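You operate a simulated robot arm through the tools that you are given. There is no shell and no other tool. Be economical: measure what you need, move in short steps, check, and stop when the job is done.

You are at the controls of a simulated robot arm. One attempt, no reset.

TASK
Bring the small turntable back to 0, unload it and put the signal lamp out.
Fine: free the lock lever first; the cap hub goes on the yellow pad once the table is at 0.
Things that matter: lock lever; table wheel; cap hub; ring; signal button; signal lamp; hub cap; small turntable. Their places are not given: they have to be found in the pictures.

The check looks at the end state, three seconds after you hand in, the way a careful person would. Anything else that was tipped, shoved, dropped, spilled or broken makes it a failure. Lids that push on must go on centred and level and be pressed home; caps that screw on are set level and turned clockwise until they are tight.

THE ROBOT
A 7-joint arm with a two-finger parallel gripper, fixed in place. Base frame: the origin is at the foot of the arm, x ahead of it, y to its left, z up; the work surface is at about z = 800. Readings come in mm, rad, newtons and seconds.
With the tool pointing down near the work surface it reaches from about 240 to 680 mm from the base axis. Its first joint turns from -1.152 to 1.152 rad. Payload 2.4 kg.
The TCP is the grasp point between the finger pads, 30 mm short of the fingertips. In the tool frame z runs along the fingers and y along their closing line. Largest opening 94 mm; finger width 28, thickness 10; the body of the gripper, 50 by 96 mm, starts 55 mm behind the TCP.
Orientation is that of the tool frame in the base frame, as a unit quaternion [w, x, y, z]. With the fingers straight down and closing along the base's y, the tool's x points along the base's -x, its y along +y and its z along -z.

THE INTERFACE
- The arm moves only by the tool servo_tool. Its argument "rows" is text: rows parted by semicolons, each of 6 numbers parted by spaces: the shift along the tool's x, y, z in units of 100 mm (1.0 is 100 mm), then the turn, a rotation vector about the tool's x, y, z in units of 120 degrees (1.0 is 120 degrees). In form: x y z ax ay az; .... A call has 1 to 8 rows; each row is the pose to reach, as a shift and turn from the pose commanded when the call began, along the tool's axes at that moment. "gripper" is the opening, from 0 (shut) to 1 (fully open), set as the call begins (left out, the last holds). A call with a number of a shift or a turn outside -1 to 1 is refused whole. Rows are played at 5 a second. More than 50 mm and 0.15 rad between two rows, or a gripper value outside its range, and nothing of the call is played. Where a pose cannot be reached the arm comes as near as it can. A force on the tool above 80 N (or 10 N above the force at the start of the call, whichever is more), or a blocked arm, ends the call early, and 0.2 s more pass. The fingers move at their own pace (about 153 mm/s each) and stop on an object; they squeeze with about 39 N. The grip force told is the motor's: it shows also when the fingers shut on nothing. Time passes only in rows, and 0.2 s behind the last, so rows that repeat a pose let the fingers close. The reply holds the time, the measured pose of the TCP, the force on the tool along the base axes, the opening and the grip force, in the units named above and with some noise.
- Cameras (640 x 400 px; columns grow to the right, rows downward): "scene" is fixed at [46.8, 483, 1444]; the picture's right is [-0.65, -0.76, 0.00], its down [-0.45, 0.38, -0.81] and it looks along [0.62, -0.53, -0.58] (base axes); focal length 343 px, centre (320, 200). "wrist" rides on the gripper at [-37, 0, -58] in the tool frame; the picture's right is [0.00, -1.00, 0.00], its down [0.97, 0.00, -0.24] and it looks along [0.24, 0.00, 0.97] (tool axes); focal length 218 px, centre (320, 200).
- snapshot(camera): a new picture of that camera. It takes no simulated time.
- measure_at(camera, pixels): for up to 12 pixels [column, row] of the newest picture of that camera ("zoom" is the newest enlarged one), the place [x, y, z] in the base frame of the surface seen there, good to about 2 mm. It takes no simulated time.
- close_up(camera, box): a new picture of the part [left, top, right, bottom] of that camera's present view, enlarged. It takes no simulated time.
- hand_in(): hands the job in; it is judged then, once.

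Go step by step. Measure first, check grasps and placings, and put right what went wrong. The budget is 80 turns and 34 pictures, counting those below and the enlarged ones. Unless the task says otherwise, let go and move clear before handing in, and close with one line.

The tools are called by a JSON object that holds its "api" and its "payload". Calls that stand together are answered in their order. servo_tool: Moves the arm, as the interface text tells. Its arguments: {"type":"object","properties":{"rows":{"type":"string"},"gripper":{"type":"number"}},"required":["rows"]} The other tools are called the same way: snapshot (camera) takes a picture; measure_at (camera, pixels) gives the place of the surface under pixels of a picture; close_up (camera, box) takes an enlarged picture of a part of a camera's view; hand_in () hands the job in.

At the start:

```text
clock: 0.0
tool_pos: [378.9, 119.7, 1208.3]
tool_rot: [0.0, 0.0, 1.0, 0.0]
wrist_force: [0.1, 0.3, 0.6]
finger_gap: 94.1
gripper_force: 0.1
```

scene: 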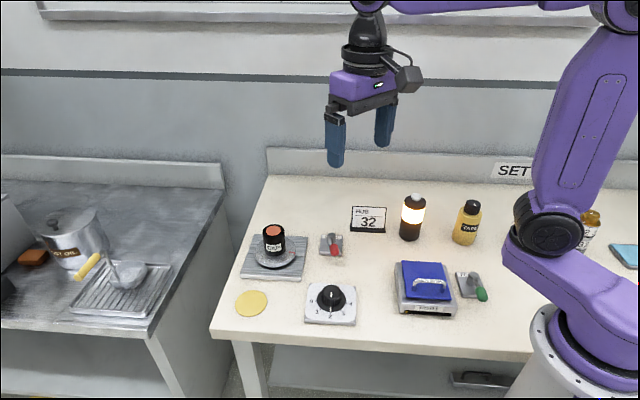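
wrist: 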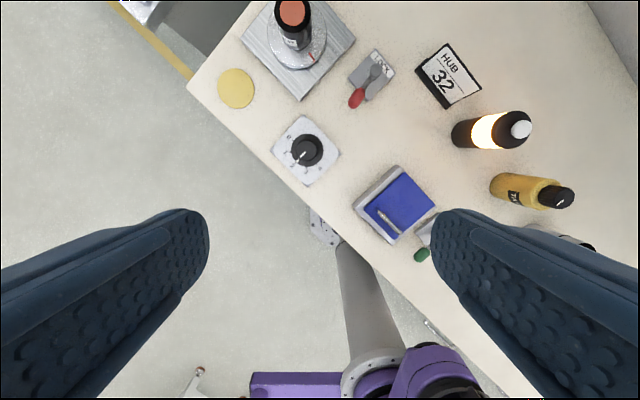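

The scene shows the turntable near (274,255), a red lever at (332,245), a dial at (330,300), a blue-lidded box at (425,285) and a lit lamp at (412,215). I'll enlarge these areas first.

{"api": "close_up", "payload": {"camera": "scene", "box": [225, 190, 385, 330]}}

{"api": "close_up", "payload": {"camera": "scene", "box": [370, 180, 530, 330]}}

{"api": "close_up", "payload": {"camera": "wrist", "box": [190, 0, 450, 200]}}

```text
2.86 times, centred on (305, 260) of scene
```

zoom: 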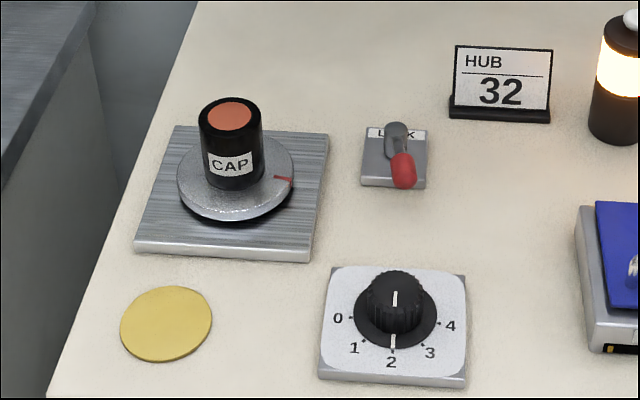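

```text
2.67 times, centred on (450, 255) of scene
```

zoom: 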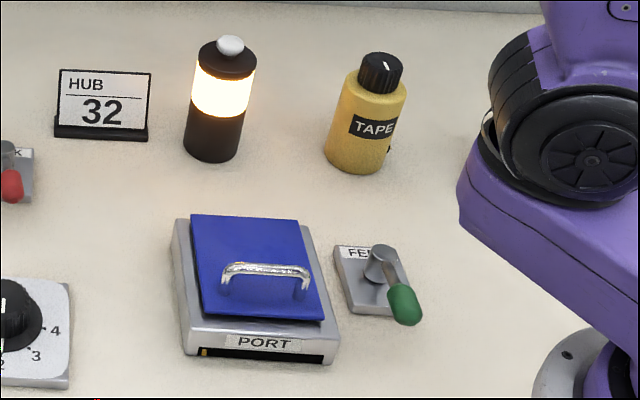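

```text
2.00 times, centred on (320, 100) of wrist
```

zoom: 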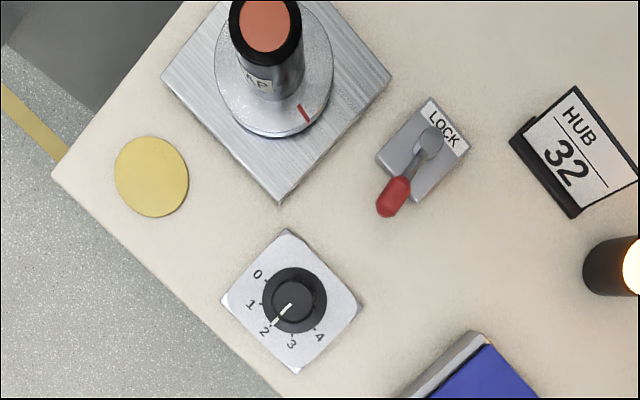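

The turntable dial reads 2 (pointer at zoom (392,342)), and the lock lever handle is red. I'll measure the main points.

{"api": "measure_at", "payload": {"camera": "zoom", "pixels": [[265, 25], [300, 115], [425, 145], [393, 193], [410, 165], [445, 110], [385, 160], [417, 200], [152, 177], [292, 300], [282, 312], [258, 273]]}}

{"api": "measure_at", "payload": {"camera": "scene", "pixels": [[274, 230], [274, 243], [255, 262], [297, 257], [334, 238], [333, 252], [330, 288], [330, 295], [413, 196], [412, 203], [280, 275], [307, 320]]}}

{"api": "close_up", "payload": {"camera": "scene", "box": [310, 225, 358, 265]}}

{"api": "close_up", "payload": {"camera": "scene", "box": [235, 215, 315, 285]}}

```text
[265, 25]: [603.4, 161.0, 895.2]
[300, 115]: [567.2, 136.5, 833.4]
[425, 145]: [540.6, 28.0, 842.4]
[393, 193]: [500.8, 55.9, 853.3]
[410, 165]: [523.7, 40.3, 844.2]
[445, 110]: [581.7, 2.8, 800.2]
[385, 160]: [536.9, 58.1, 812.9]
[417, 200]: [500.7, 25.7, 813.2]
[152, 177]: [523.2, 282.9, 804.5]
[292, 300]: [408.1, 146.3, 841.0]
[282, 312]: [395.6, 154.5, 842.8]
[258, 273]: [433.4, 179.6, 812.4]
```

```text
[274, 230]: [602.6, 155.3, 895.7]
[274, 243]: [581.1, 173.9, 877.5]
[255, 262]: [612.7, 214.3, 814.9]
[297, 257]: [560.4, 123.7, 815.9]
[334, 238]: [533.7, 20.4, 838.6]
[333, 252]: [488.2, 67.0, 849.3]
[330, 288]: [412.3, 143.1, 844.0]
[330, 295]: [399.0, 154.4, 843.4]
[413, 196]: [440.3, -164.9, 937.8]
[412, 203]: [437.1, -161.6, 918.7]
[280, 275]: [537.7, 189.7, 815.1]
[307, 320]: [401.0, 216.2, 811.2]
```

```text
10.00 times, centred on (334, 245) of scene
```

zoom: 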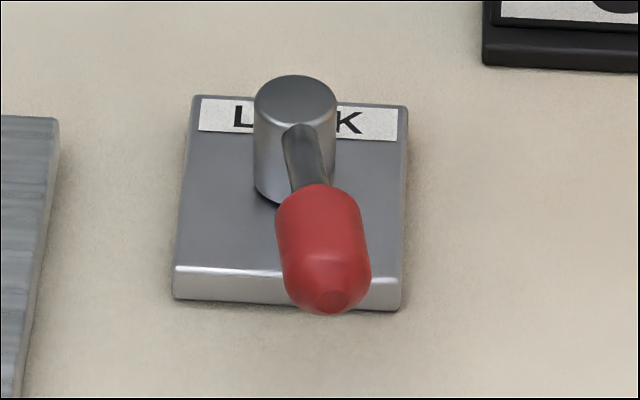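

```text
5.71 times, centred on (275, 250) of scene
```

zoom: 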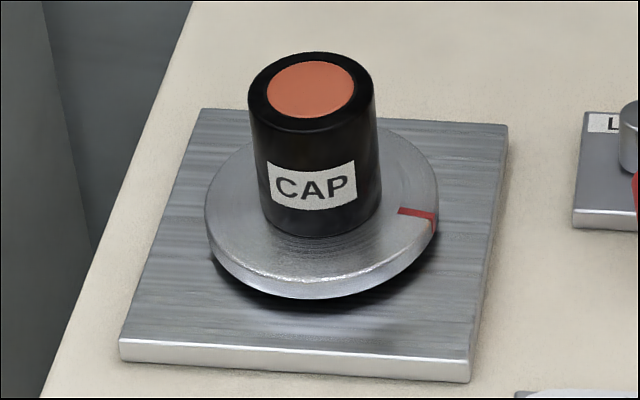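

The lock lever's pivot is near (538,25) and its red handle near (497,59,850), so it swings about a vertical post. I'll move above the handle with the fingers turned to straddle it.

{"api": "servo_tool", "payload": {"rows": "-0.25 -0.155 0.25 0 0 0; -0.5 -0.31 0.5 0 0 0; -0.75 -0.465 0.75 0 0 0; -1 -0.62 1 0 0 0", "gripper": 0.45}}

{"api": "servo_tool", "payload": {"rows": "-0.04 0 0.2 0 0 0.064; -0.08 0 0.4 0 0 0.128; -0.12 0 0.6 0 0 0.192; -0.16 0 0.8 0 0 0.256; -0.19 0 1 0 0 0.32; -0.19 0 1 0 0 0.32"}}

{"api": "servo_tool", "payload": {"rows": "0 0 0.4 0 0 0; 0 0 0.8 0 0 0; 0 0 0.8 0 0 0"}}

{"api": "snapshot", "payload": {"camera": "wrist"}}

```text
clock: 1.0
tool_pos: [478.9, 58.8, 1108.7]
tool_rot: [0.0, 0.0, 1.0, 0.0]
wrist_force: [0.8, -0.1, -0.7]
finger_gap: 42.4
gripper_force: 0.0
```

```text
clock: 2.4
tool_pos: [497.8, 58.1, 1007.0]
tool_rot: [0.0, 0.329, 0.944, 0.0]
wrist_force: [-0.1, -0.6, 0.8]
finger_gap: 42.3
gripper_force: 0.0
```

```text
clock: 3.2
tool_pos: [498.3, 57.8, 929.7]
tool_rot: [0.0, 0.329, 0.944, -0.001]
wrist_force: [0.7, 0.2, -0.6]
finger_gap: 42.2
gripper_force: 0.1
```

```text
26 pictures are left
```

wrist: 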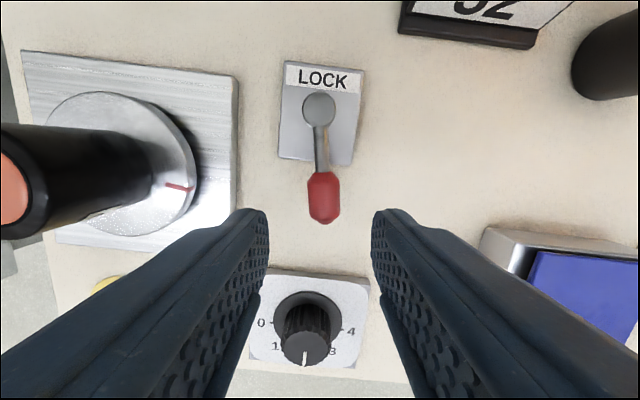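

The handle sits at (323,200) with LOCK on its far side. I'll measure it exactly.

{"api": "measure_at", "payload": {"camera": "wrist", "pixels": [[323, 185], [324, 200], [324, 217], [319, 107], [321, 150], [291, 130], [352, 140], [310, 195], [338, 195], [282, 155], [349, 163], [305, 346]]}}

```text
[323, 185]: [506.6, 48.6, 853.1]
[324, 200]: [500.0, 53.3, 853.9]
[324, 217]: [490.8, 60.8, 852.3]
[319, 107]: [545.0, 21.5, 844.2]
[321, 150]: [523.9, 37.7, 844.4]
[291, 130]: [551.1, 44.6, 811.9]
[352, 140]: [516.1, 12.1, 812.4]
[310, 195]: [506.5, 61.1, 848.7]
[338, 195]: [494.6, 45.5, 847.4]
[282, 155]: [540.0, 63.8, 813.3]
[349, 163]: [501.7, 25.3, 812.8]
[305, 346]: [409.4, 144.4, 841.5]
```

Pivot is about (542,23) and handle about (500,54,850). I'll lower to straddle the handle with fingertips above the plate.

{"api": "servo_tool", "payload": {"rows": "-0.04 -0.02 0.35 0 0 0; -0.04 -0.02 0.6 0 0 0; -0.04 -0.02 0.74 0 0 0; -0.04 -0.02 0.74 0 0 0"}}

{"api": "snapshot", "payload": {"camera": "wrist"}}

```text
clock: 4.2
tool_pos: [500.2, 54.5, 855.3]
tool_rot: [0.0, 0.328, 0.945, 0.0]
wrist_force: [-0.5, 0.3, -0.2]
finger_gap: 42.2
gripper_force: 0.1
```

```text
25 pictures are left
```

wrist: 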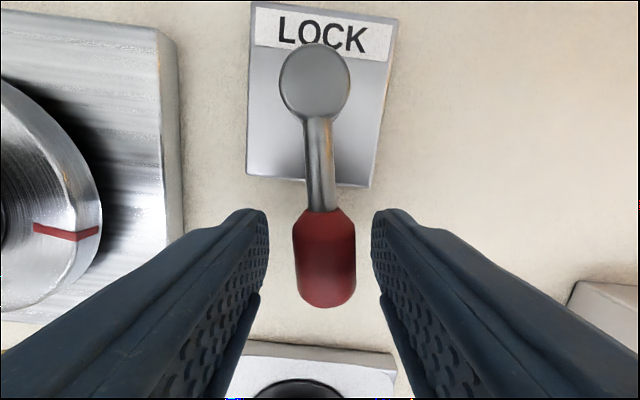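

The fingers straddle the handle with about 11 mm spare on each side. I'll nudge it gently toward the picture's right (-tool y) and watch the force.

{"api": "servo_tool", "payload": {"rows": "0 -0.06 0 0 0 0; 0 -0.1 0 0 0 0; 0 -0.13 0 0 0 0; 0 -0.16 0 0 0 0"}}

```text
clock: 5.2
tool_pos: [490.7, 41.0, 853.9]
tool_rot: [0.0, 0.329, 0.944, 0.0]
wrist_force: [0.4, 1.5, 0.3]
finger_gap: 43.0
gripper_force: 0.4
```

The force stays small (1.5 N), so the lever seems to yield or is only just touched. I'll continue a bit and look.

{"api": "servo_tool", "payload": {"rows": "0.0 -0.04 0 0 0 0; -0.01 -0.08 0 0 0 0; -0.02 -0.12 0 0 0 0; -0.02 -0.12 0 0 0 0"}}

{"api": "snapshot", "payload": {"camera": "wrist"}}

```text
clock: 6.2
tool_pos: [483.2, 31.4, 853.5]
tool_rot: [0.0, 0.329, 0.944, 0.0]
wrist_force: [0.6, -0.2, 0.3]
finger_gap: 42.3
gripper_force: 0.2
```

```text
24 pictures are left
```

wrist: 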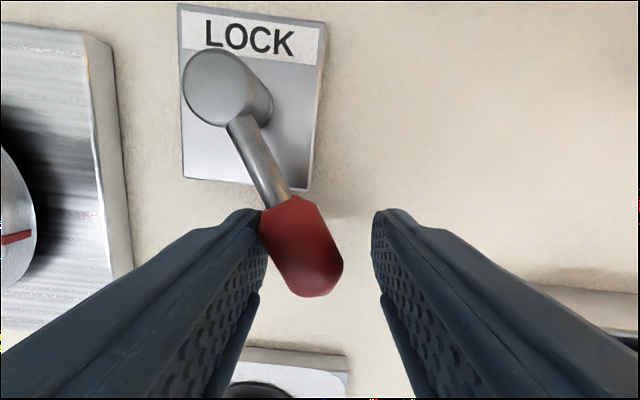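

The lever swings freely to the right, now about 27° round. I'll follow the arc around the pivot toward its stop.

{"api": "servo_tool", "payload": {"rows": "-0.047 -0.069 0 0 0 -0.0667; -0.102 -0.13 0 0 0 -0.1333; -0.166 -0.183 0 0 0 -0.2; -0.236 -0.226 0 0 0 -0.2667; -0.236 -0.226 0 0 0 -0.2667"}}

{"api": "snapshot", "payload": {"camera": "wrist"}}

```text
clock: 7.4
tool_pos: [487.4, -2.4, 853.3]
tool_rot: [0.0, 0.055, 0.998, 0.0]
wrist_force: [-0.2, 0.1, 0.0]
finger_gap: 42.4
gripper_force: 0.1
```

```text
23 pictures are left
```

wrist: 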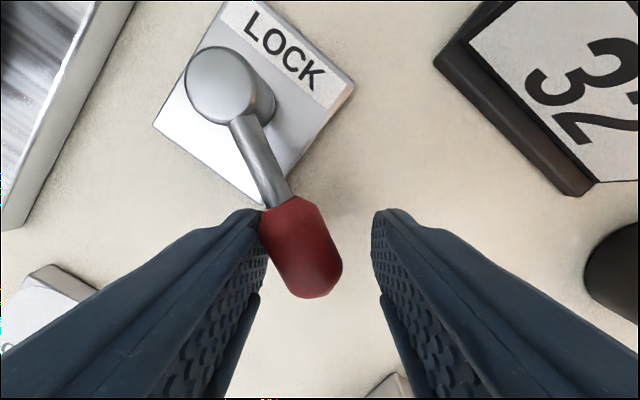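

No stop yet at about 58° of swing. I'll check where the HUB sign stands before swinging further.

{"api": "measure_at", "payload": {"camera": "wrist", "pixels": [[440, 62], [580, 190], [485, 10], [600, 180], [265, 90], [222, 80], [300, 245]]}}

```text
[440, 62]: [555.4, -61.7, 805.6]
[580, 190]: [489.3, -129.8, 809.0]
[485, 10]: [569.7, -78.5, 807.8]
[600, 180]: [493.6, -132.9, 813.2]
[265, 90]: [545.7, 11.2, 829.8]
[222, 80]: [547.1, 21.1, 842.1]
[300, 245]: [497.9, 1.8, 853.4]
```

The sign is well clear of the arc, so I'll continue the swing.

{"api": "servo_tool", "payload": {"rows": "-0.044 -0.075 0 0 0 -0.0667; -0.098 -0.143 0 0 0 -0.1333; -0.098 -0.143 0 0 0 -0.1333"}}

{"api": "servo_tool", "payload": {"rows": "-0.022 -0.037 0 0 0 -0.0333; -0.044 -0.075 0 0 0 -0.0667; -0.044 -0.075 0 0 0 -0.0667"}}

{"api": "snapshot", "payload": {"camera": "wrist"}}

```text
clock: 8.2
tool_pos: [496.9, -19.4, 852.9]
tool_rot: [0.0, -0.085, 0.996, 0.0]
wrist_force: [0.7, 0.0, -0.4]
finger_gap: 42.6
gripper_force: 0.1
```

```text
clock: 9.0
tool_pos: [501.2, -23.6, 852.8]
tool_rot: [0.0, -0.154, 0.988, 0.0]
wrist_force: [0.1, 0.2, -0.5]
finger_gap: 42.3
gripper_force: 0.0
```

```text
22 pictures are left
```

wrist: 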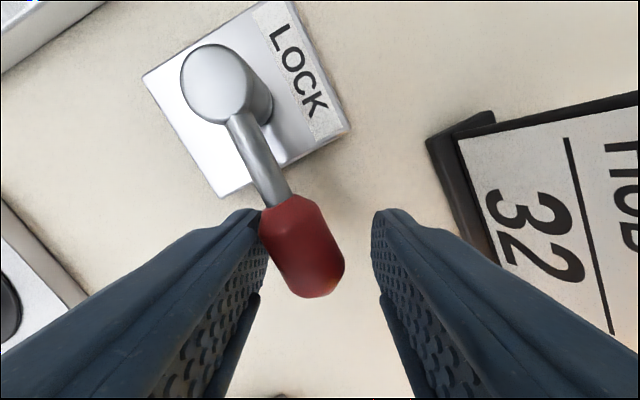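

The lever is now about 80° round and still moves without resistance. I'll go on in small steps.

{"api": "servo_tool", "payload": {"rows": "-0.022 -0.037 0 0 0 -0.0333; -0.044 -0.075 0 0 0 -0.0667; -0.044 -0.075 0 0 0 -0.0667"}}

{"api": "servo_tool", "payload": {"rows": "-0.022 -0.037 0 0 0 -0.0333; -0.044 -0.075 0 0 0 -0.0667; -0.044 -0.075 0 0 0 -0.0667"}}

{"api": "snapshot", "payload": {"camera": "wrist"}}

```text
clock: 9.8
tool_pos: [506.3, -28.2, 853.4]
tool_rot: [-0.002, -0.223, 0.975, 0.001]
wrist_force: [-4.0, 8.7, -4.6]
finger_gap: 48.1
gripper_force: 4.6
```

```text
clock: 10.6
tool_pos: [514.2, -32.9, 853.9]
tool_rot: [-0.002, -0.29, 0.957, 0.0]
wrist_force: [-12.0, 24.2, -2.9]
finger_gap: 57.7
gripper_force: 13.5
```

```text
21 pictures are left
```

wrist: 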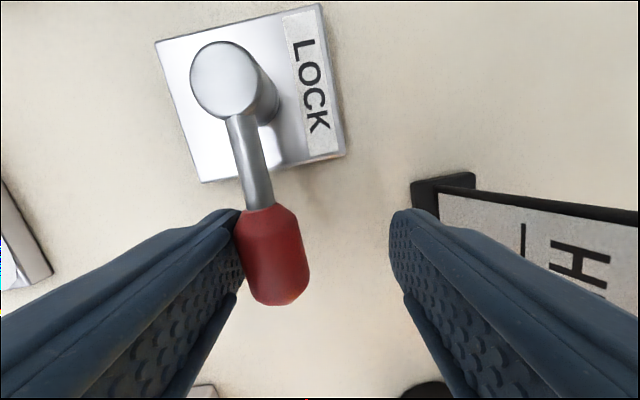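

The stop is reached at about 88° of swing: the force rises to 24 N and the finger is being pushed open. I'll back off and lift clear.

{"api": "servo_tool", "payload": {"rows": "0 0.06 0 0 0 0; 0 0.12 0 0 0 0; 0 0.12 -0.4 0 0 0; 0 0.12 -0.8 0 0 0; 0 0.12 -0.8 0 0 0"}}

{"api": "snapshot", "payload": {"camera": "wrist"}}

```text
clock: 11.8
tool_pos: [508.7, -25.9, 934.3]
tool_rot: [-0.001, -0.289, 0.957, -0.001]
wrist_force: [-0.4, 0.1, -0.2]
finger_gap: 42.6
gripper_force: 0.1
```

```text
20 pictures are left
```

wrist: 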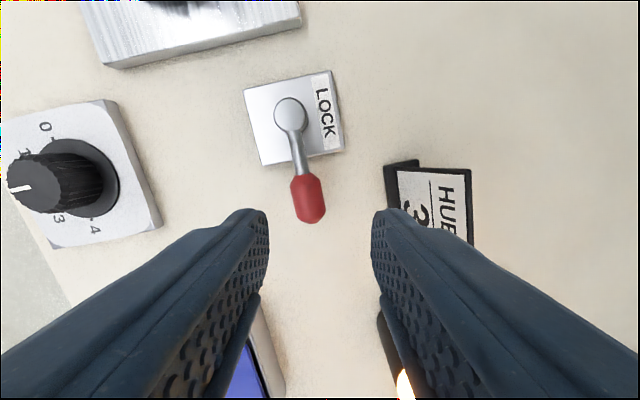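

The lever stays swung over. Next I'll move above the table wheel at about (409,145) with the gripper opened wider.

{"api": "servo_tool", "payload": {"rows": "-0.02 0.33 0 0 0 0; -0.04 0.66 0 0 0 0; -0.058 0.99 0 0 0 0; -0.058 0.99 0 0 0 0", "gripper": 0.75}}

{"api": "servo_tool", "payload": {"rows": "-0.02 0.33 0 0 0 0; -0.04 0.66 0 0 0 0; -0.058 0.99 0 0 0 0; -0.058 0.99 0 0 0 0"}}

{"api": "snapshot", "payload": {"camera": "wrist"}}

```text
clock: 12.8
tool_pos: [458.0, 61.7, 936.7]
tool_rot: [0.0, -0.289, 0.957, 0.0]
wrist_force: [0.4, -0.1, -0.1]
finger_gap: 70.6
gripper_force: 0.0
```

```text
clock: 13.8
tool_pos: [408.0, 147.3, 934.5]
tool_rot: [-0.001, -0.289, 0.957, 0.0]
wrist_force: [-0.2, -0.2, 0.5]
finger_gap: 70.5
gripper_force: 0.1
```

```text
19 pictures are left
```

wrist: 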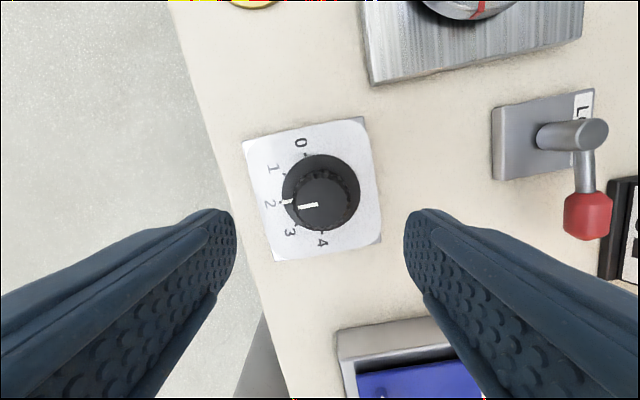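

{"api": "measure_at", "payload": {"camera": "wrist", "pixels": [[322, 202], [301, 205], [347, 205], [320, 180], [322, 228], [284, 192], [360, 192], [286, 201], [307, 155], [326, 232]]}}

{"api": "close_up", "payload": {"camera": "wrist", "box": [240, 115, 390, 265]}}

```text
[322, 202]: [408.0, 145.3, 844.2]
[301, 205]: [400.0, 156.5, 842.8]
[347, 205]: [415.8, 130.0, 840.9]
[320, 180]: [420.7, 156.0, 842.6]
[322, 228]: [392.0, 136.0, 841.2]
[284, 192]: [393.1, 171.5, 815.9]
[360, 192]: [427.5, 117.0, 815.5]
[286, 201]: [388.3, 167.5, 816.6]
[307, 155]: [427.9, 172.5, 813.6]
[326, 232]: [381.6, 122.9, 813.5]
```

```text
2.67 times, centred on (315, 190) of wrist
```

zoom: 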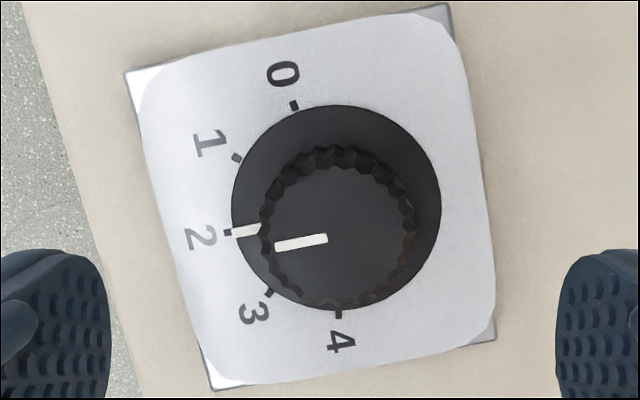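

The knob's centre is at about (407,145), radius about 16, top z 843. The ticks are 40° apart, so position 0 is about 80° clockwise from here. I'll lower and grip the knob.

{"api": "servo_tool", "payload": {"rows": "0.02 -0.02 0.3 0 0 0; 0.02 -0.02 0.6 0 0 0; 0.02 -0.02 0.82 0 0 0; 0.02 -0.02 0.82 0 0 0"}}

{"api": "servo_tool", "payload": {"rows": "0 0 0 0 0 0; 0 0 0 0 0 0; 0 0 0 0 0 0", "gripper": 0}}

```text
clock: 14.8
tool_pos: [407.8, 143.0, 851.2]
tool_rot: [0.0, -0.289, 0.957, 0.001]
wrist_force: [0.4, -0.8, -0.1]
finger_gap: 70.3
gripper_force: 0.1
```

```text
clock: 15.6
tool_pos: [407.2, 145.5, 850.5]
tool_rot: [0.0, -0.291, 0.957, 0.0]
wrist_force: [-11.7, 21.4, -5.5]
finger_gap: 41.7
gripper_force: 44.9
```

The knob is gripped at a 41.7 mm gap with a small sideways load toward +tool y. I'll shift 2 mm to relieve it and turn 16° clockwise as a test.

{"api": "servo_tool", "payload": {"rows": "0 0.02 0 0 0 0; 0 0.02 0 0 0 0.0667; 0 0.02 0 0 0 0.1333; 0 0.02 0 0 0 0.1333"}}

{"api": "snapshot", "payload": {"camera": "scene"}}

```text
clock: 16.6
tool_pos: [407.6, 145.3, 850.1]
tool_rot: [0.0, -0.151, 0.989, 0.0]
wrist_force: [-2.2, 10.2, -33.3]
finger_gap: 41.9
gripper_force: 44.5
```

```text
17 pictures are left
```

scene: 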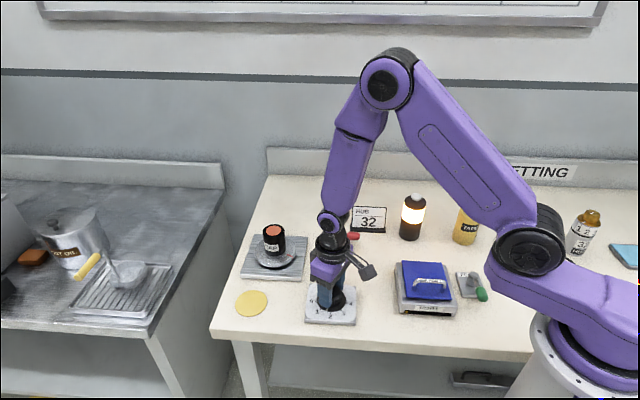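

The tool turned about 16° with the knob held. I'll carry on turning, easing the vertical load by 1 mm.

{"api": "servo_tool", "payload": {"rows": "0 0 0.01 0 0 0.0667; 0 0 0.01 0 0 0.1333; 0 0 0.01 0 0 0.2; 0 0 0.01 0 0 0.2667; 0 0 0.01 0 0 0.2667"}}

{"api": "close_up", "payload": {"camera": "scene", "box": [225, 215, 365, 335]}}

```text
clock: 17.8
tool_pos: [407.2, 144.6, 852.2]
tool_rot: [0.0, 0.126, 0.992, 0.0]
wrist_force: [-4.3, -1.9, 10.0]
finger_gap: 41.6
gripper_force: 45.6
```

```text
3.33 times, centred on (295, 275) of scene
```

zoom: 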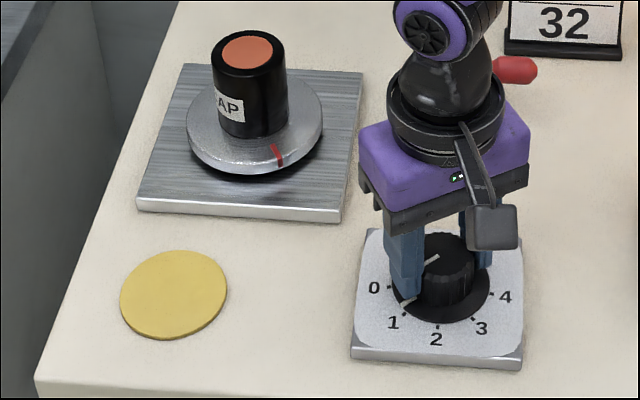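

It works: the turntable's red mark moved and the pointer (405,303) is just past 1. I'll turn about 30° more.

{"api": "servo_tool", "payload": {"rows": "0 0 0 0 0 0.0667; 0 0 0 0 0 0.1333; 0 0 0 0 0 0.2; 0 0 0 0 0 0.25; 0 0 0 0 0 0.25"}}

{"api": "close_up", "payload": {"camera": "scene", "box": [225, 215, 365, 335]}}

```text
clock: 19.0
tool_pos: [408.4, 144.3, 850.9]
tool_rot: [0.0, 0.379, 0.925, 0.001]
wrist_force: [-8.2, -5.0, 33.9]
finger_gap: 41.5
gripper_force: 45.2
```

```text
3.33 times, centred on (295, 275) of scene
```

zoom: 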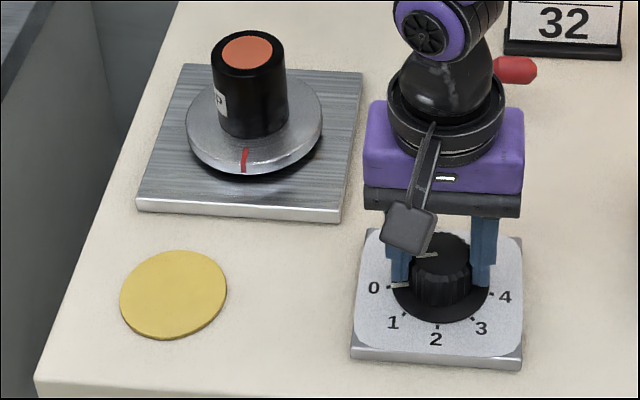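

The pointer (398,286) is at or close to 0 after about 78° of turning. I'll release, lift and check from above.

{"api": "servo_tool", "payload": {"rows": "0 0 0 0 0 0; 0 0 0 0 0 0; 0 0 -0.4 0 0 0; 0 0 -0.8 0 0 0; 0 0 -0.8 0 0 0", "gripper": 0.75}}

{"api": "close_up", "payload": {"camera": "wrist", "box": [240, 115, 390, 265]}}

```text
clock: 20.2
tool_pos: [407.3, 146.6, 932.5]
tool_rot: [-0.001, 0.378, 0.926, 0.0]
wrist_force: [0.1, 0.4, -0.2]
finger_gap: 70.4
gripper_force: 0.0
```

```text
2.67 times, centred on (315, 190) of wrist
```

zoom: 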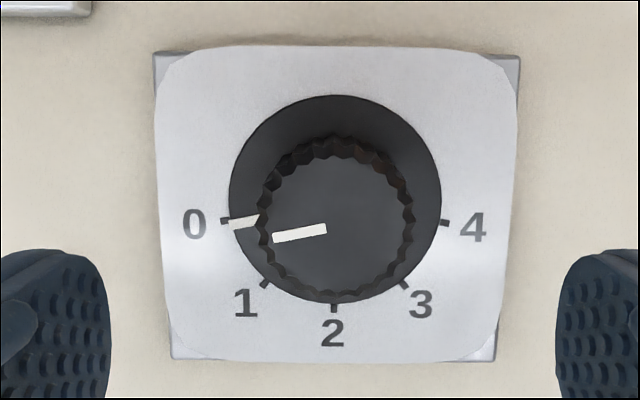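

The pointer looks about 1–2° short of the 0 tick. I'll zoom in further to judge it.

{"api": "close_up", "payload": {"camera": "wrist", "box": [280, 150, 350, 200]}}

{"api": "measure_at", "payload": {"camera": "zoom", "pixels": [[130, 385], [60, 395], [150, 380]]}}

```text
8.00 times, centred on (315, 175) of wrist
```

zoom: 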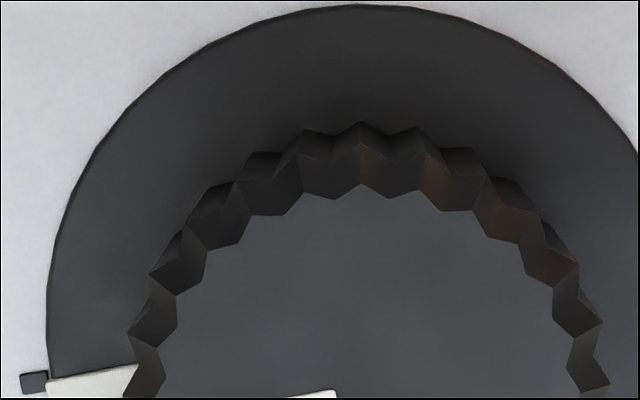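

```text
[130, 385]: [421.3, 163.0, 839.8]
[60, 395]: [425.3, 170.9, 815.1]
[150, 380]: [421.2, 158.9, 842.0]
```

The pointer is about 2° short, matching the 78° commanded. I'll regrip and turn 2.4° more.

{"api": "servo_tool", "payload": {"rows": "-0.01 -0.01 0.4 0 0 0; -0.01 -0.01 0.81 0 0 0; -0.01 -0.01 0.81 0 0 0"}}

{"api": "servo_tool", "payload": {"rows": "0 0 0 0 0 0; 0 0 0 0 0 0; 0 0 0 0 0 0; 0 0 0 0 0 0.01; 0 0 0 0 0 0.02; 0 0 0 0 0 0.02; 0 0 0 0 0 0.02", "gripper": 0}}

{"api": "servo_tool", "payload": {"rows": "0 0 0 0 0 0; 0 0 0 0 0 0; 0 0 -0.4 0 0 0; 0 0 -0.8 0 0 0; 0 0 -0.8 0 0 0", "gripper": 0.75}}

{"api": "close_up", "payload": {"camera": "wrist", "box": [270, 155, 370, 217]}}

```text
clock: 21.0
tool_pos: [405.0, 142.1, 849.6]
tool_rot: [0.001, 0.378, 0.926, 0.001]
wrist_force: [0.4, -0.1, -0.2]
finger_gap: 70.3
gripper_force: 0.1
```

```text
clock: 22.6
tool_pos: [407.4, 144.3, 851.1]
tool_rot: [0.002, 0.397, 0.918, 0.001]
wrist_force: [9.8, 9.8, -0.6]
finger_gap: 41.7
gripper_force: 44.6
```

```text
clock: 23.8
tool_pos: [406.3, 143.1, 930.7]
tool_rot: [0.0, 0.397, 0.918, 0.0]
wrist_force: [-0.9, -0.2, -0.2]
finger_gap: 70.5
gripper_force: 0.1
```

```text
6.40 times, centred on (320, 186) of wrist
```

zoom: 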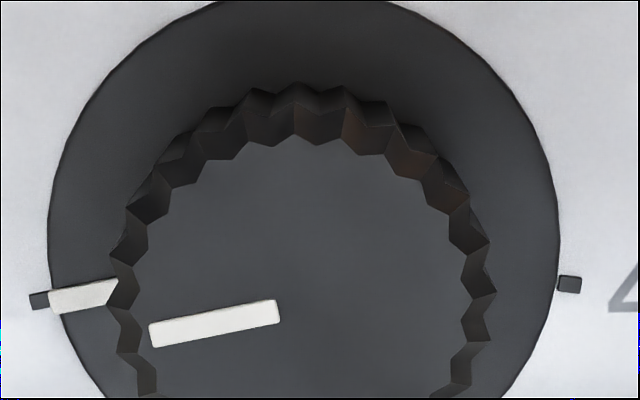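

The pointer now lines up with the 0 tick (40,300). Next I'll move over the cap hub at about (603,158) with the gripper wide open.

{"api": "servo_tool", "payload": {"rows": "-0.2 0.25 -0.1 0 0 0; -0.4 0.5 -0.2 0 0 0; -0.62 0.77 -0.2 0 0 0; -0.62 0.77 -0.2 0 0 0", "gripper": 0.95}}

{"api": "servo_tool", "payload": {"rows": "-0.2 0.25 0 0 0 0; -0.4 0.5 0 0 0 0; -0.55 0.68 0 0 0 0; -0.55 0.68 0 0 0 0"}}

{"api": "snapshot", "payload": {"camera": "wrist"}}

```text
clock: 24.8
tool_pos: [506.6, 150.6, 950.2]
tool_rot: [0.001, 0.397, 0.918, 0.001]
wrist_force: [-1.0, -0.4, -0.4]
finger_gap: 89.6
gripper_force: 0.1
```

```text
clock: 25.8
tool_pos: [593.4, 156.2, 950.1]
tool_rot: [0.001, 0.398, 0.918, 0.0]
wrist_force: [-0.6, 0.5, -0.1]
finger_gap: 89.2
gripper_force: 0.1
```

```text
11 pictures are left
```

wrist: 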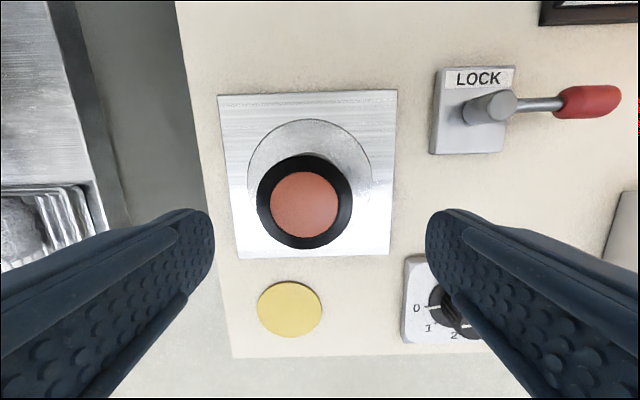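

The hub's orange top is at (304,204) and the yellow pad at (290,310). I'll measure both.

{"api": "measure_at", "payload": {"camera": "wrist", "pixels": [[304, 204], [262, 203], [346, 203], [304, 162], [304, 244], [290, 310], [262, 310], [318, 310], [290, 284], [290, 335], [360, 145], [312, 130]]}}

```text
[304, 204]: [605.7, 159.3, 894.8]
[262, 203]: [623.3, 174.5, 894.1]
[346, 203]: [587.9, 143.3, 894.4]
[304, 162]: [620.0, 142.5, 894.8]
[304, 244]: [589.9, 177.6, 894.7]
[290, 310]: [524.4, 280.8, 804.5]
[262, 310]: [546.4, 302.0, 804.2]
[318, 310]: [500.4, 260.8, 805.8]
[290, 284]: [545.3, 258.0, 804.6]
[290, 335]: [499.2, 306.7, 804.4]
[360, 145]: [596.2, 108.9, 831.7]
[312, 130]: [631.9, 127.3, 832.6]
```

The hub centre is (605,159) with its base at z 832, and the pad centre is (523,281.5). I'll lower around the hub to TCP z 870.

{"api": "servo_tool", "payload": {"rows": "-0.06 0.107 0 0 0 0; -0.06 0.107 0.4 0 0 0; -0.06 0.107 0.8 0 0 0; -0.06 0.107 0.8 0 0 0"}}

{"api": "servo_tool", "payload": {"rows": "0 0 0 0 0 0; 0 0 0 0 0 0; 0 0 0 0 0 0", "gripper": 0}}

```text
clock: 26.8
tool_pos: [604.9, 159.7, 870.8]
tool_rot: [0.0, 0.398, 0.918, 0.0]
wrist_force: [0.3, 0.3, -0.9]
finger_gap: 89.5
gripper_force: 0.0
```

```text
clock: 27.6
tool_pos: [605.2, 160.7, 869.7]
tool_rot: [0.0, 0.397, 0.918, -0.001]
wrist_force: [0.7, -0.7, 0.6]
finger_gap: 53.7
gripper_force: 39.0
```

The hub is gripped at 53.7 mm with no side load. I'll lift it slowly and look.

{"api": "servo_tool", "payload": {"rows": "0 0 -0.05 0 0 0; 0 0 -0.1 0 0 0; 0 0 -0.2 0 0 0; 0 0 -0.4 0 0 0; 0 0 -0.4 0 0 0"}}

{"api": "close_up", "payload": {"camera": "scene", "box": [225, 180, 365, 335]}}

```text
clock: 28.8
tool_pos: [605.8, 159.6, 910.1]
tool_rot: [0.0, 0.397, 0.918, 0.0]
wrist_force: [-0.8, -0.1, -3.3]
finger_gap: 53.5
gripper_force: 39.4
```

```text
2.58 times, centred on (295, 258) of scene
```

zoom: 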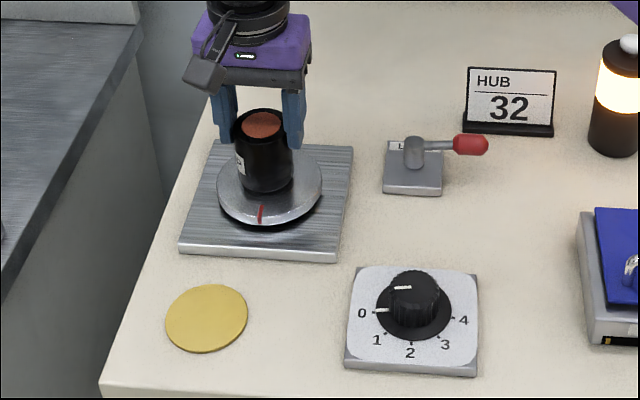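

The hub lifted cleanly, weighing about 3 N. I'll carry it over the yellow pad.

{"api": "servo_tool", "payload": {"rows": "0.25 0.04 0 0 0 0; 0.5 0.08 0 0 0 0; 0.73 0.115 0 0 0 0; 0.73 0.115 0 0 0 0"}}

{"api": "servo_tool", "payload": {"rows": "0.25 0.04 0 0 0 0; 0.5 0.08 0 0 0 0; 0.73 0.115 0 0 0 0; 0.73 0.115 0 0 0 0"}}

```text
clock: 29.8
tool_pos: [562.9, 223.1, 911.6]
tool_rot: [0.0, 0.397, 0.918, 0.001]
wrist_force: [0.3, -0.7, -2.0]
finger_gap: 52.9
gripper_force: 39.2
```

```text
clock: 30.8
tool_pos: [522.1, 283.3, 909.5]
tool_rot: [0.0, 0.397, 0.918, 0.001]
wrist_force: [-0.7, 0.0, -4.1]
finger_gap: 53.1
gripper_force: 39.3
```

The hub is over the pad, within 2 mm of its centre. I'll correct slightly and lower, slowly at the end.

{"api": "servo_tool", "payload": {"rows": "-0.015 0 0.3 0 0 0; -0.015 0 0.55 0 0 0; -0.015 0 0.62 0 0 0; -0.015 0 0.64 0 0 0; -0.015 0 0.655 0 0 0; -0.015 0 0.655 0 0 0"}}

```text
clock: 31.4
tool_pos: [528.9, 286.6, 869.3]
tool_rot: [0.007, 0.397, 0.918, 0.01]
wrist_force: [0.9, -0.4, 8.7]
finger_gap: 53.7
gripper_force: 38.8
stopped in row 3: the force on the tool passed its limit (the readings are from after the stop); the commanded pose is now the measured one
```

The descent stopped early at TCP z 869, with force over the limit and a sideways shift. I'll look before going further.

{"api": "close_up", "payload": {"camera": "scene", "box": [200, 190, 340, 335]}}

```text
2.76 times, centred on (270, 262) of scene
```

zoom: 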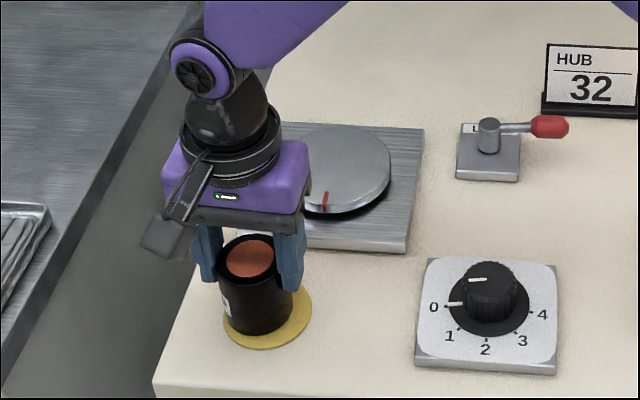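

The hub looks close to the pad, but I need its heights.

{"api": "measure_at", "payload": {"camera": "zoom", "pixels": [[250, 258], [250, 300], [262, 325], [262, 331], [240, 340], [300, 310], [228, 300], [258, 344]]}}

{"api": "snapshot", "payload": {"camera": "wrist"}}

```text
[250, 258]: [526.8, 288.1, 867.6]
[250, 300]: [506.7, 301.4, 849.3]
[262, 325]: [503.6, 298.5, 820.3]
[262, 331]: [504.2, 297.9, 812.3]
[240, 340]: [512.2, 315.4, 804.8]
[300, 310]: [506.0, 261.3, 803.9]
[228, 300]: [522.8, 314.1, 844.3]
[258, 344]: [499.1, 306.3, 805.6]
```

```text
8 pictures are left
```

wrist: 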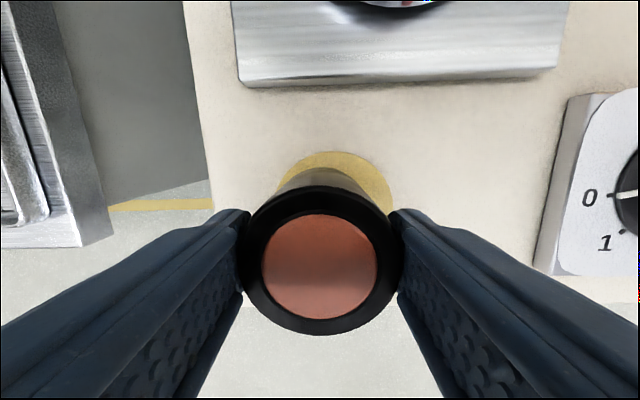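

The hub top is at z 867.6, so it stands on the pad; it slipped about 27 mm down in the grip. Its centre (527,288) is about 7 mm off the pad's centre, so I'll release, regrip lower and recentre it.

{"api": "servo_tool", "payload": {"rows": "0 0 0 0 0 0; 0 0 0 0 0 0; 0 0 0 0 0 0", "gripper": 0.9}}

{"api": "snapshot", "payload": {"camera": "wrist"}}

{"api": "measure_at", "payload": {"camera": "wrist", "pixels": [[320, 266], [250, 266], [390, 266], [320, 200], [320, 325], [340, 160]]}}

```text
clock: 32.2
tool_pos: [526.7, 284.9, 868.6]
tool_rot: [0.005, 0.397, 0.918, 0.007]
wrist_force: [0.2, -0.6, -0.1]
finger_gap: 84.5
gripper_force: 0.1
```

```text
7 pictures are left
```

wrist: 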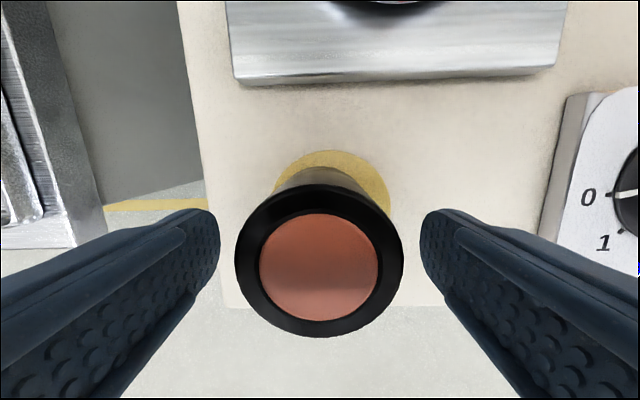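

```text
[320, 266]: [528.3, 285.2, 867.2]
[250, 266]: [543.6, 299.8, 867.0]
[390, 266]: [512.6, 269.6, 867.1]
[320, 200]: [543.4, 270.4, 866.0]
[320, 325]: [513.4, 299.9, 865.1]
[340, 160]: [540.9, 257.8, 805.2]
```

The hub stands level, centred at (528,285), about 6 mm off the pad centre along the closing line. I'll straighten the tool, go lower and regrip.

{"api": "servo_tool", "payload": {"rows": "-0.01 0.012 0 0.008 0.002 0; -0.01 0.012 0.13 0.008 0.002 0; -0.01 0.012 0.26 0.008 0.002 0; -0.01 0.012 0.26 0.008 0.002 0"}}

{"api": "servo_tool", "payload": {"rows": "0 0 0 0 0 0; 0 0 0 0 0 0; 0 0 0 0 0 0", "gripper": 0}}

{"api": "servo_tool", "payload": {"rows": "0 0 -0.02 0 0 0; 0 0 -0.04 0 0 0; 0 0 -0.04 0 0 0"}}

```text
clock: 33.2
tool_pos: [529.1, 286.5, 842.5]
tool_rot: [0.0, 0.398, 0.918, 0.001]
wrist_force: [0.1, -0.1, 0.6]
finger_gap: 84.4
gripper_force: 0.1
```

```text
clock: 34.0
tool_pos: [528.6, 285.3, 843.4]
tool_rot: [0.0, 0.398, 0.917, 0.001]
wrist_force: [0.2, 0.8, 0.1]
finger_gap: 53.8
gripper_force: 39.0
```

```text
clock: 34.8
tool_pos: [530.8, 285.8, 846.3]
tool_rot: [0.0, 0.397, 0.918, 0.001]
wrist_force: [-0.7, -0.4, -3.8]
finger_gap: 53.6
gripper_force: 39.4
```

The hub is lifted a few millimetres and its weight shows. I'll shift it 6 mm back to the pad centre and set it down.

{"api": "servo_tool", "payload": {"rows": "0.005 -0.03 0 0 0 0; 0.01 -0.062 0 0 0 0; 0.01 -0.062 0 0 0 0; 0.01 -0.062 0.015 0 0 0; 0.01 -0.062 0.03 0 0 0; 0.01 -0.062 0.038 0 0 0; 0.01 -0.062 0.038 0 0 0"}}

{"api": "servo_tool", "payload": {"rows": "0 0 0 0 0 0; 0 0 0 0 0 0; 0 0 0 0 0 0; 0 0 -0.3 0 0 0; 0 0 -0.6 0 0 0; 0 0 -0.9 0 0 0; 0 0 -0.9 0 0 0", "gripper": 0.9}}

{"api": "snapshot", "payload": {"camera": "wrist"}}

{"api": "measure_at", "payload": {"camera": "wrist", "pixels": [[320, 200], [290, 200], [350, 200], [320, 170], [320, 230], [320, 215]]}}

```text
clock: 36.4
tool_pos: [523.0, 281.6, 842.9]
tool_rot: [0.001, 0.397, 0.918, 0.0]
wrist_force: [-0.3, 0.7, -3.3]
finger_gap: 53.6
gripper_force: 39.1
```

```text
clock: 38.0
tool_pos: [522.5, 281.6, 931.8]
tool_rot: [0.0, 0.396, 0.918, 0.0]
wrist_force: [0.7, 0.0, 0.9]
finger_gap: 84.7
gripper_force: 0.0
```

```text
6 pictures are left
```

wrist: 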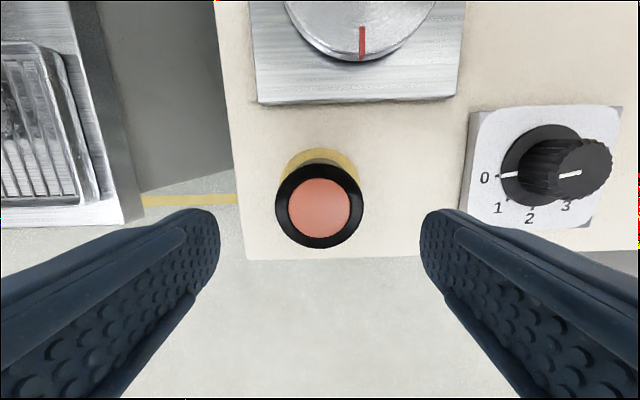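

```text
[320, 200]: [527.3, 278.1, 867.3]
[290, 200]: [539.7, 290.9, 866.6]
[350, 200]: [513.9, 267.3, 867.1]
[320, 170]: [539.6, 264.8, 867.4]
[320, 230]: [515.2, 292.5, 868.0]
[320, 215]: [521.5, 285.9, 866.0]
```

The hub now stands level at about (525,281) on the pad. Next I'll close the fingers, lift and swing over to the lamp's white button near (440,-165,938).

{"api": "servo_tool", "payload": {"rows": "0 0 -0.15 0 0 -0.065; 0 0 -0.3 0 0 -0.13; 0 0 -0.45 0 0 -0.195; 0 0 -0.6 0 0 -0.26; 0 0 -0.75 0 0 -0.325; 0 0 -0.9 0 0 -0.39; 0 0 -0.9 0 0 -0.39", "gripper": 0}}

{"api": "servo_tool", "payload": {"rows": "0.09 -0.45 0 0 0 0; 0.18 -0.92 0 0 0 0"}}

{"api": "servo_tool", "payload": {"rows": "0.09 -0.45 0 0 0 0; 0.18 -0.92 0 0 0 0"}}

{"api": "servo_tool", "payload": {"rows": "0.09 -0.45 0 0 0 0; 0.18 -0.92 0 0 0 0"}}

{"api": "servo_tool", "payload": {"rows": "0.09 -0.45 0 0 0 0; 0.18 -0.92 0 0 0 0; 0.18 -0.92 0 0 0 0"}}

{"api": "snapshot", "payload": {"camera": "wrist"}}

```text
clock: 39.6
tool_pos: [524.9, 282.5, 1024.4]
tool_rot: [0.001, -0.001, 1.0, 0.001]
wrist_force: [-0.8, -0.1, -0.2]
finger_gap: 0.1
gripper_force: 33.1
```

```text
clock: 40.2
tool_pos: [507.8, 190.5, 1022.6]
tool_rot: [0.001, -0.001, 1.0, 0.001]
wrist_force: [0.7, -0.7, 0.1]
finger_gap: 0.1
gripper_force: 33.1
```

```text
clock: 40.8
tool_pos: [488.3, 97.5, 1021.3]
tool_rot: [0.0, -0.001, 1.0, 0.0]
wrist_force: [0.0, -0.1, 0.1]
finger_gap: 0.3
gripper_force: 33.6
```

```text
clock: 41.4
tool_pos: [471.5, 7.0, 1021.5]
tool_rot: [0.001, 0.001, 1.0, 0.001]
wrist_force: [0.1, 0.0, 0.1]
finger_gap: 0.0
gripper_force: 33.3
```

```text
clock: 42.2
tool_pos: [453.5, -87.0, 1022.1]
tool_rot: [0.0, -0.001, 1.0, 0.001]
wrist_force: [0.8, -0.2, 0.5]
finger_gap: 0.0
gripper_force: 33.5
```

```text
5 pictures are left
```

wrist: 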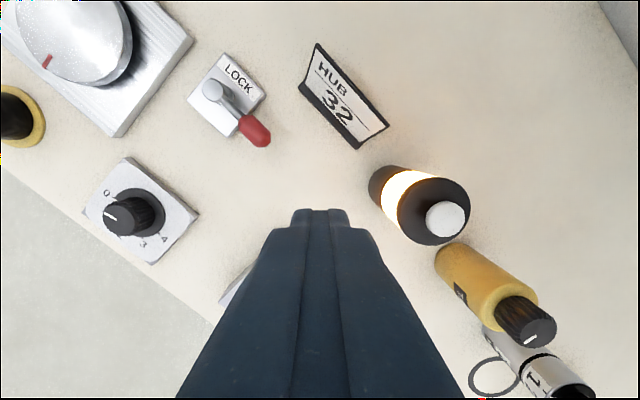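

{"api": "measure_at", "payload": {"camera": "wrist", "pixels": [[445, 220], [430, 220], [462, 220], [445, 205], [445, 236], [420, 235], [410, 205]]}}

```text
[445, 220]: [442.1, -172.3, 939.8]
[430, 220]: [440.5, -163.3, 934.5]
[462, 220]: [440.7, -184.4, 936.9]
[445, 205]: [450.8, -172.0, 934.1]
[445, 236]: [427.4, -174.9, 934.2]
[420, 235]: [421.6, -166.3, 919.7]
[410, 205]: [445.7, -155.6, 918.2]
```

The button's centre is (441,-173), top z 940. I'll position above it and lower until just short of touching.

{"api": "servo_tool", "payload": {"rows": "0.06 -0.43 0 0 0 0; 0.125 -0.86 0 0 0 0; 0.125 -0.86 0.2 0 0 0; 0.125 -0.86 0.44 0 0 0; 0.125 -0.86 0.44 0 0 0"}}

{"api": "servo_tool", "payload": {"rows": "0 0 0.03 0 0 0; 0 0 0.06 0 0 0; 0 0 0.08 0 0 0; 0 0 0.08 0 0 0"}}

```text
clock: 43.4
tool_pos: [440.2, -173.8, 978.9]
tool_rot: [0.001, 0.0, 1.0, 0.0]
wrist_force: [0.0, 0.9, -0.1]
finger_gap: 0.0
gripper_force: 32.9
```

```text
clock: 44.4
tool_pos: [439.1, -171.5, 970.1]
tool_rot: [0.001, 0.0, 1.0, 0.001]
wrist_force: [0.7, -0.6, 0.2]
finger_gap: 0.0
gripper_force: 32.9
```

The fingertips are right at the button's top with no force yet. I'll press down in small steps.

{"api": "servo_tool", "payload": {"rows": "0 0 0.02 0 0 0; 0 0 0.04 0 0 0; 0 0 0.04 0 0 0"}}

```text
clock: 45.2
tool_pos: [439.2, -172.3, 967.0]
tool_rot: [0.0, 0.0, 1.0, 0.001]
wrist_force: [0.3, 0.1, 0.1]
finger_gap: 0.1
gripper_force: 33.6
```

{"api": "servo_tool", "payload": {"rows": "0 0 0.02 0 0 0; 0 0 0.04 0 0 0; 0 0 0.04 0 0 0"}}

```text
clock: 46.0
tool_pos: [439.8, -172.3, 962.6]
tool_rot: [0.001, 0.0, 1.0, 0.001]
wrist_force: [1.8, -0.8, 2.9]
finger_gap: 0.0
gripper_force: 32.3
```

Contact has begun at 2.9 N. I'll press 3 mm more.

{"api": "servo_tool", "payload": {"rows": "0 0 0.015 0 0 0; 0 0 0.03 0 0 0; 0 0 0.03 0 0 0"}}

{"api": "close_up", "payload": {"camera": "scene", "box": [340, 150, 480, 260]}}

```text
clock: 46.8
tool_pos: [440.2, -172.8, 958.9]
tool_rot: [0.0, 0.0, 1.0, 0.0]
wrist_force: [-5.0, 0.9, 23.3]
finger_gap: 0.0
gripper_force: 33.3
```

```text
3.64 times, centred on (410, 205) of scene
```

zoom: 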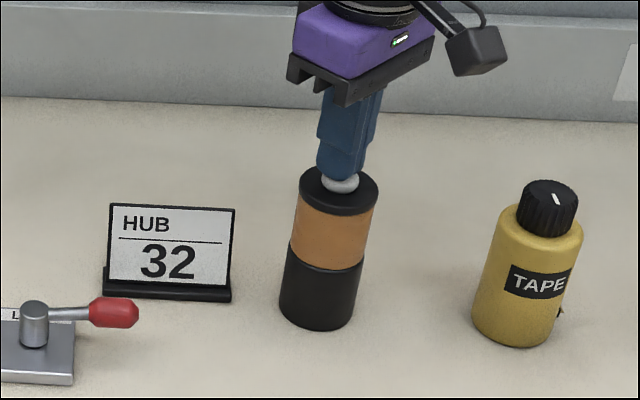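

The lamp has gone dark at 23 N. I'll lift straight off and check the whole scene.

{"api": "servo_tool", "payload": {"rows": "0 0 -0.1 0 0 0; 0 0 -0.3 0 0 0; 0 0 -0.6 0 0 0; 0 0 -1 0 0 0; 0 0 -1 0 0 0"}}

{"api": "snapshot", "payload": {"camera": "scene"}}

{"api": "close_up", "payload": {"camera": "scene", "box": [215, 190, 365, 335]}}

```text
clock: 48.0
tool_pos: [440.6, -171.8, 1059.6]
tool_rot: [0.001, 0.0, 1.0, 0.001]
wrist_force: [-1.1, 0.1, -1.0]
finger_gap: 0.0
gripper_force: 33.3
```

```text
3 pictures are left
```

scene: 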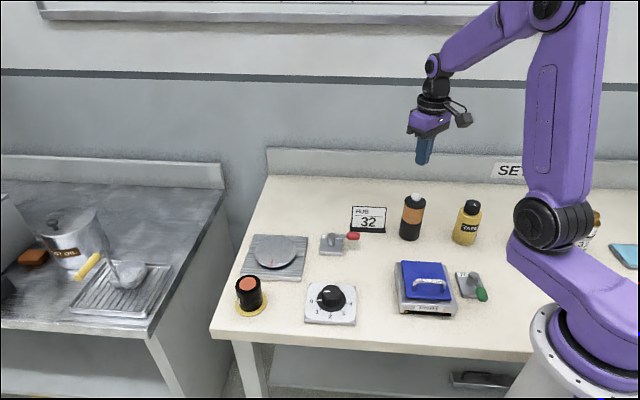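

```text
2.76 times, centred on (290, 262) of scene
```

zoom: 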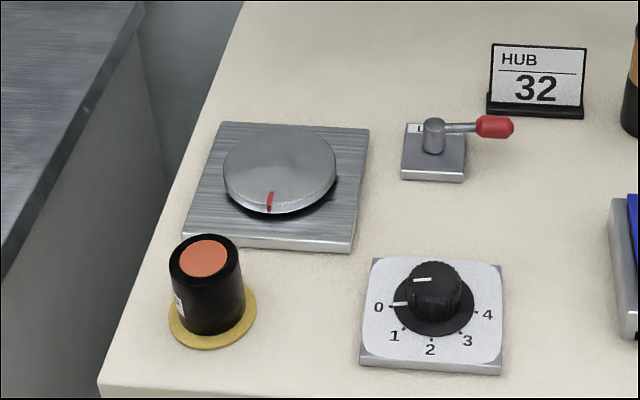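

Everything checks out: the wheel points at 0, the lever is swung free, the hub stands on the yellow pad, the lamp is dark and nothing else has moved. I'm handing in.

{"api": "hand_in", "payload": {}}

```text
The job is handed in.
```

The lock lever is freed, the turntable is back at 0 and unloaded with the cap hub on the yellow pad, and the signal lamp is out.
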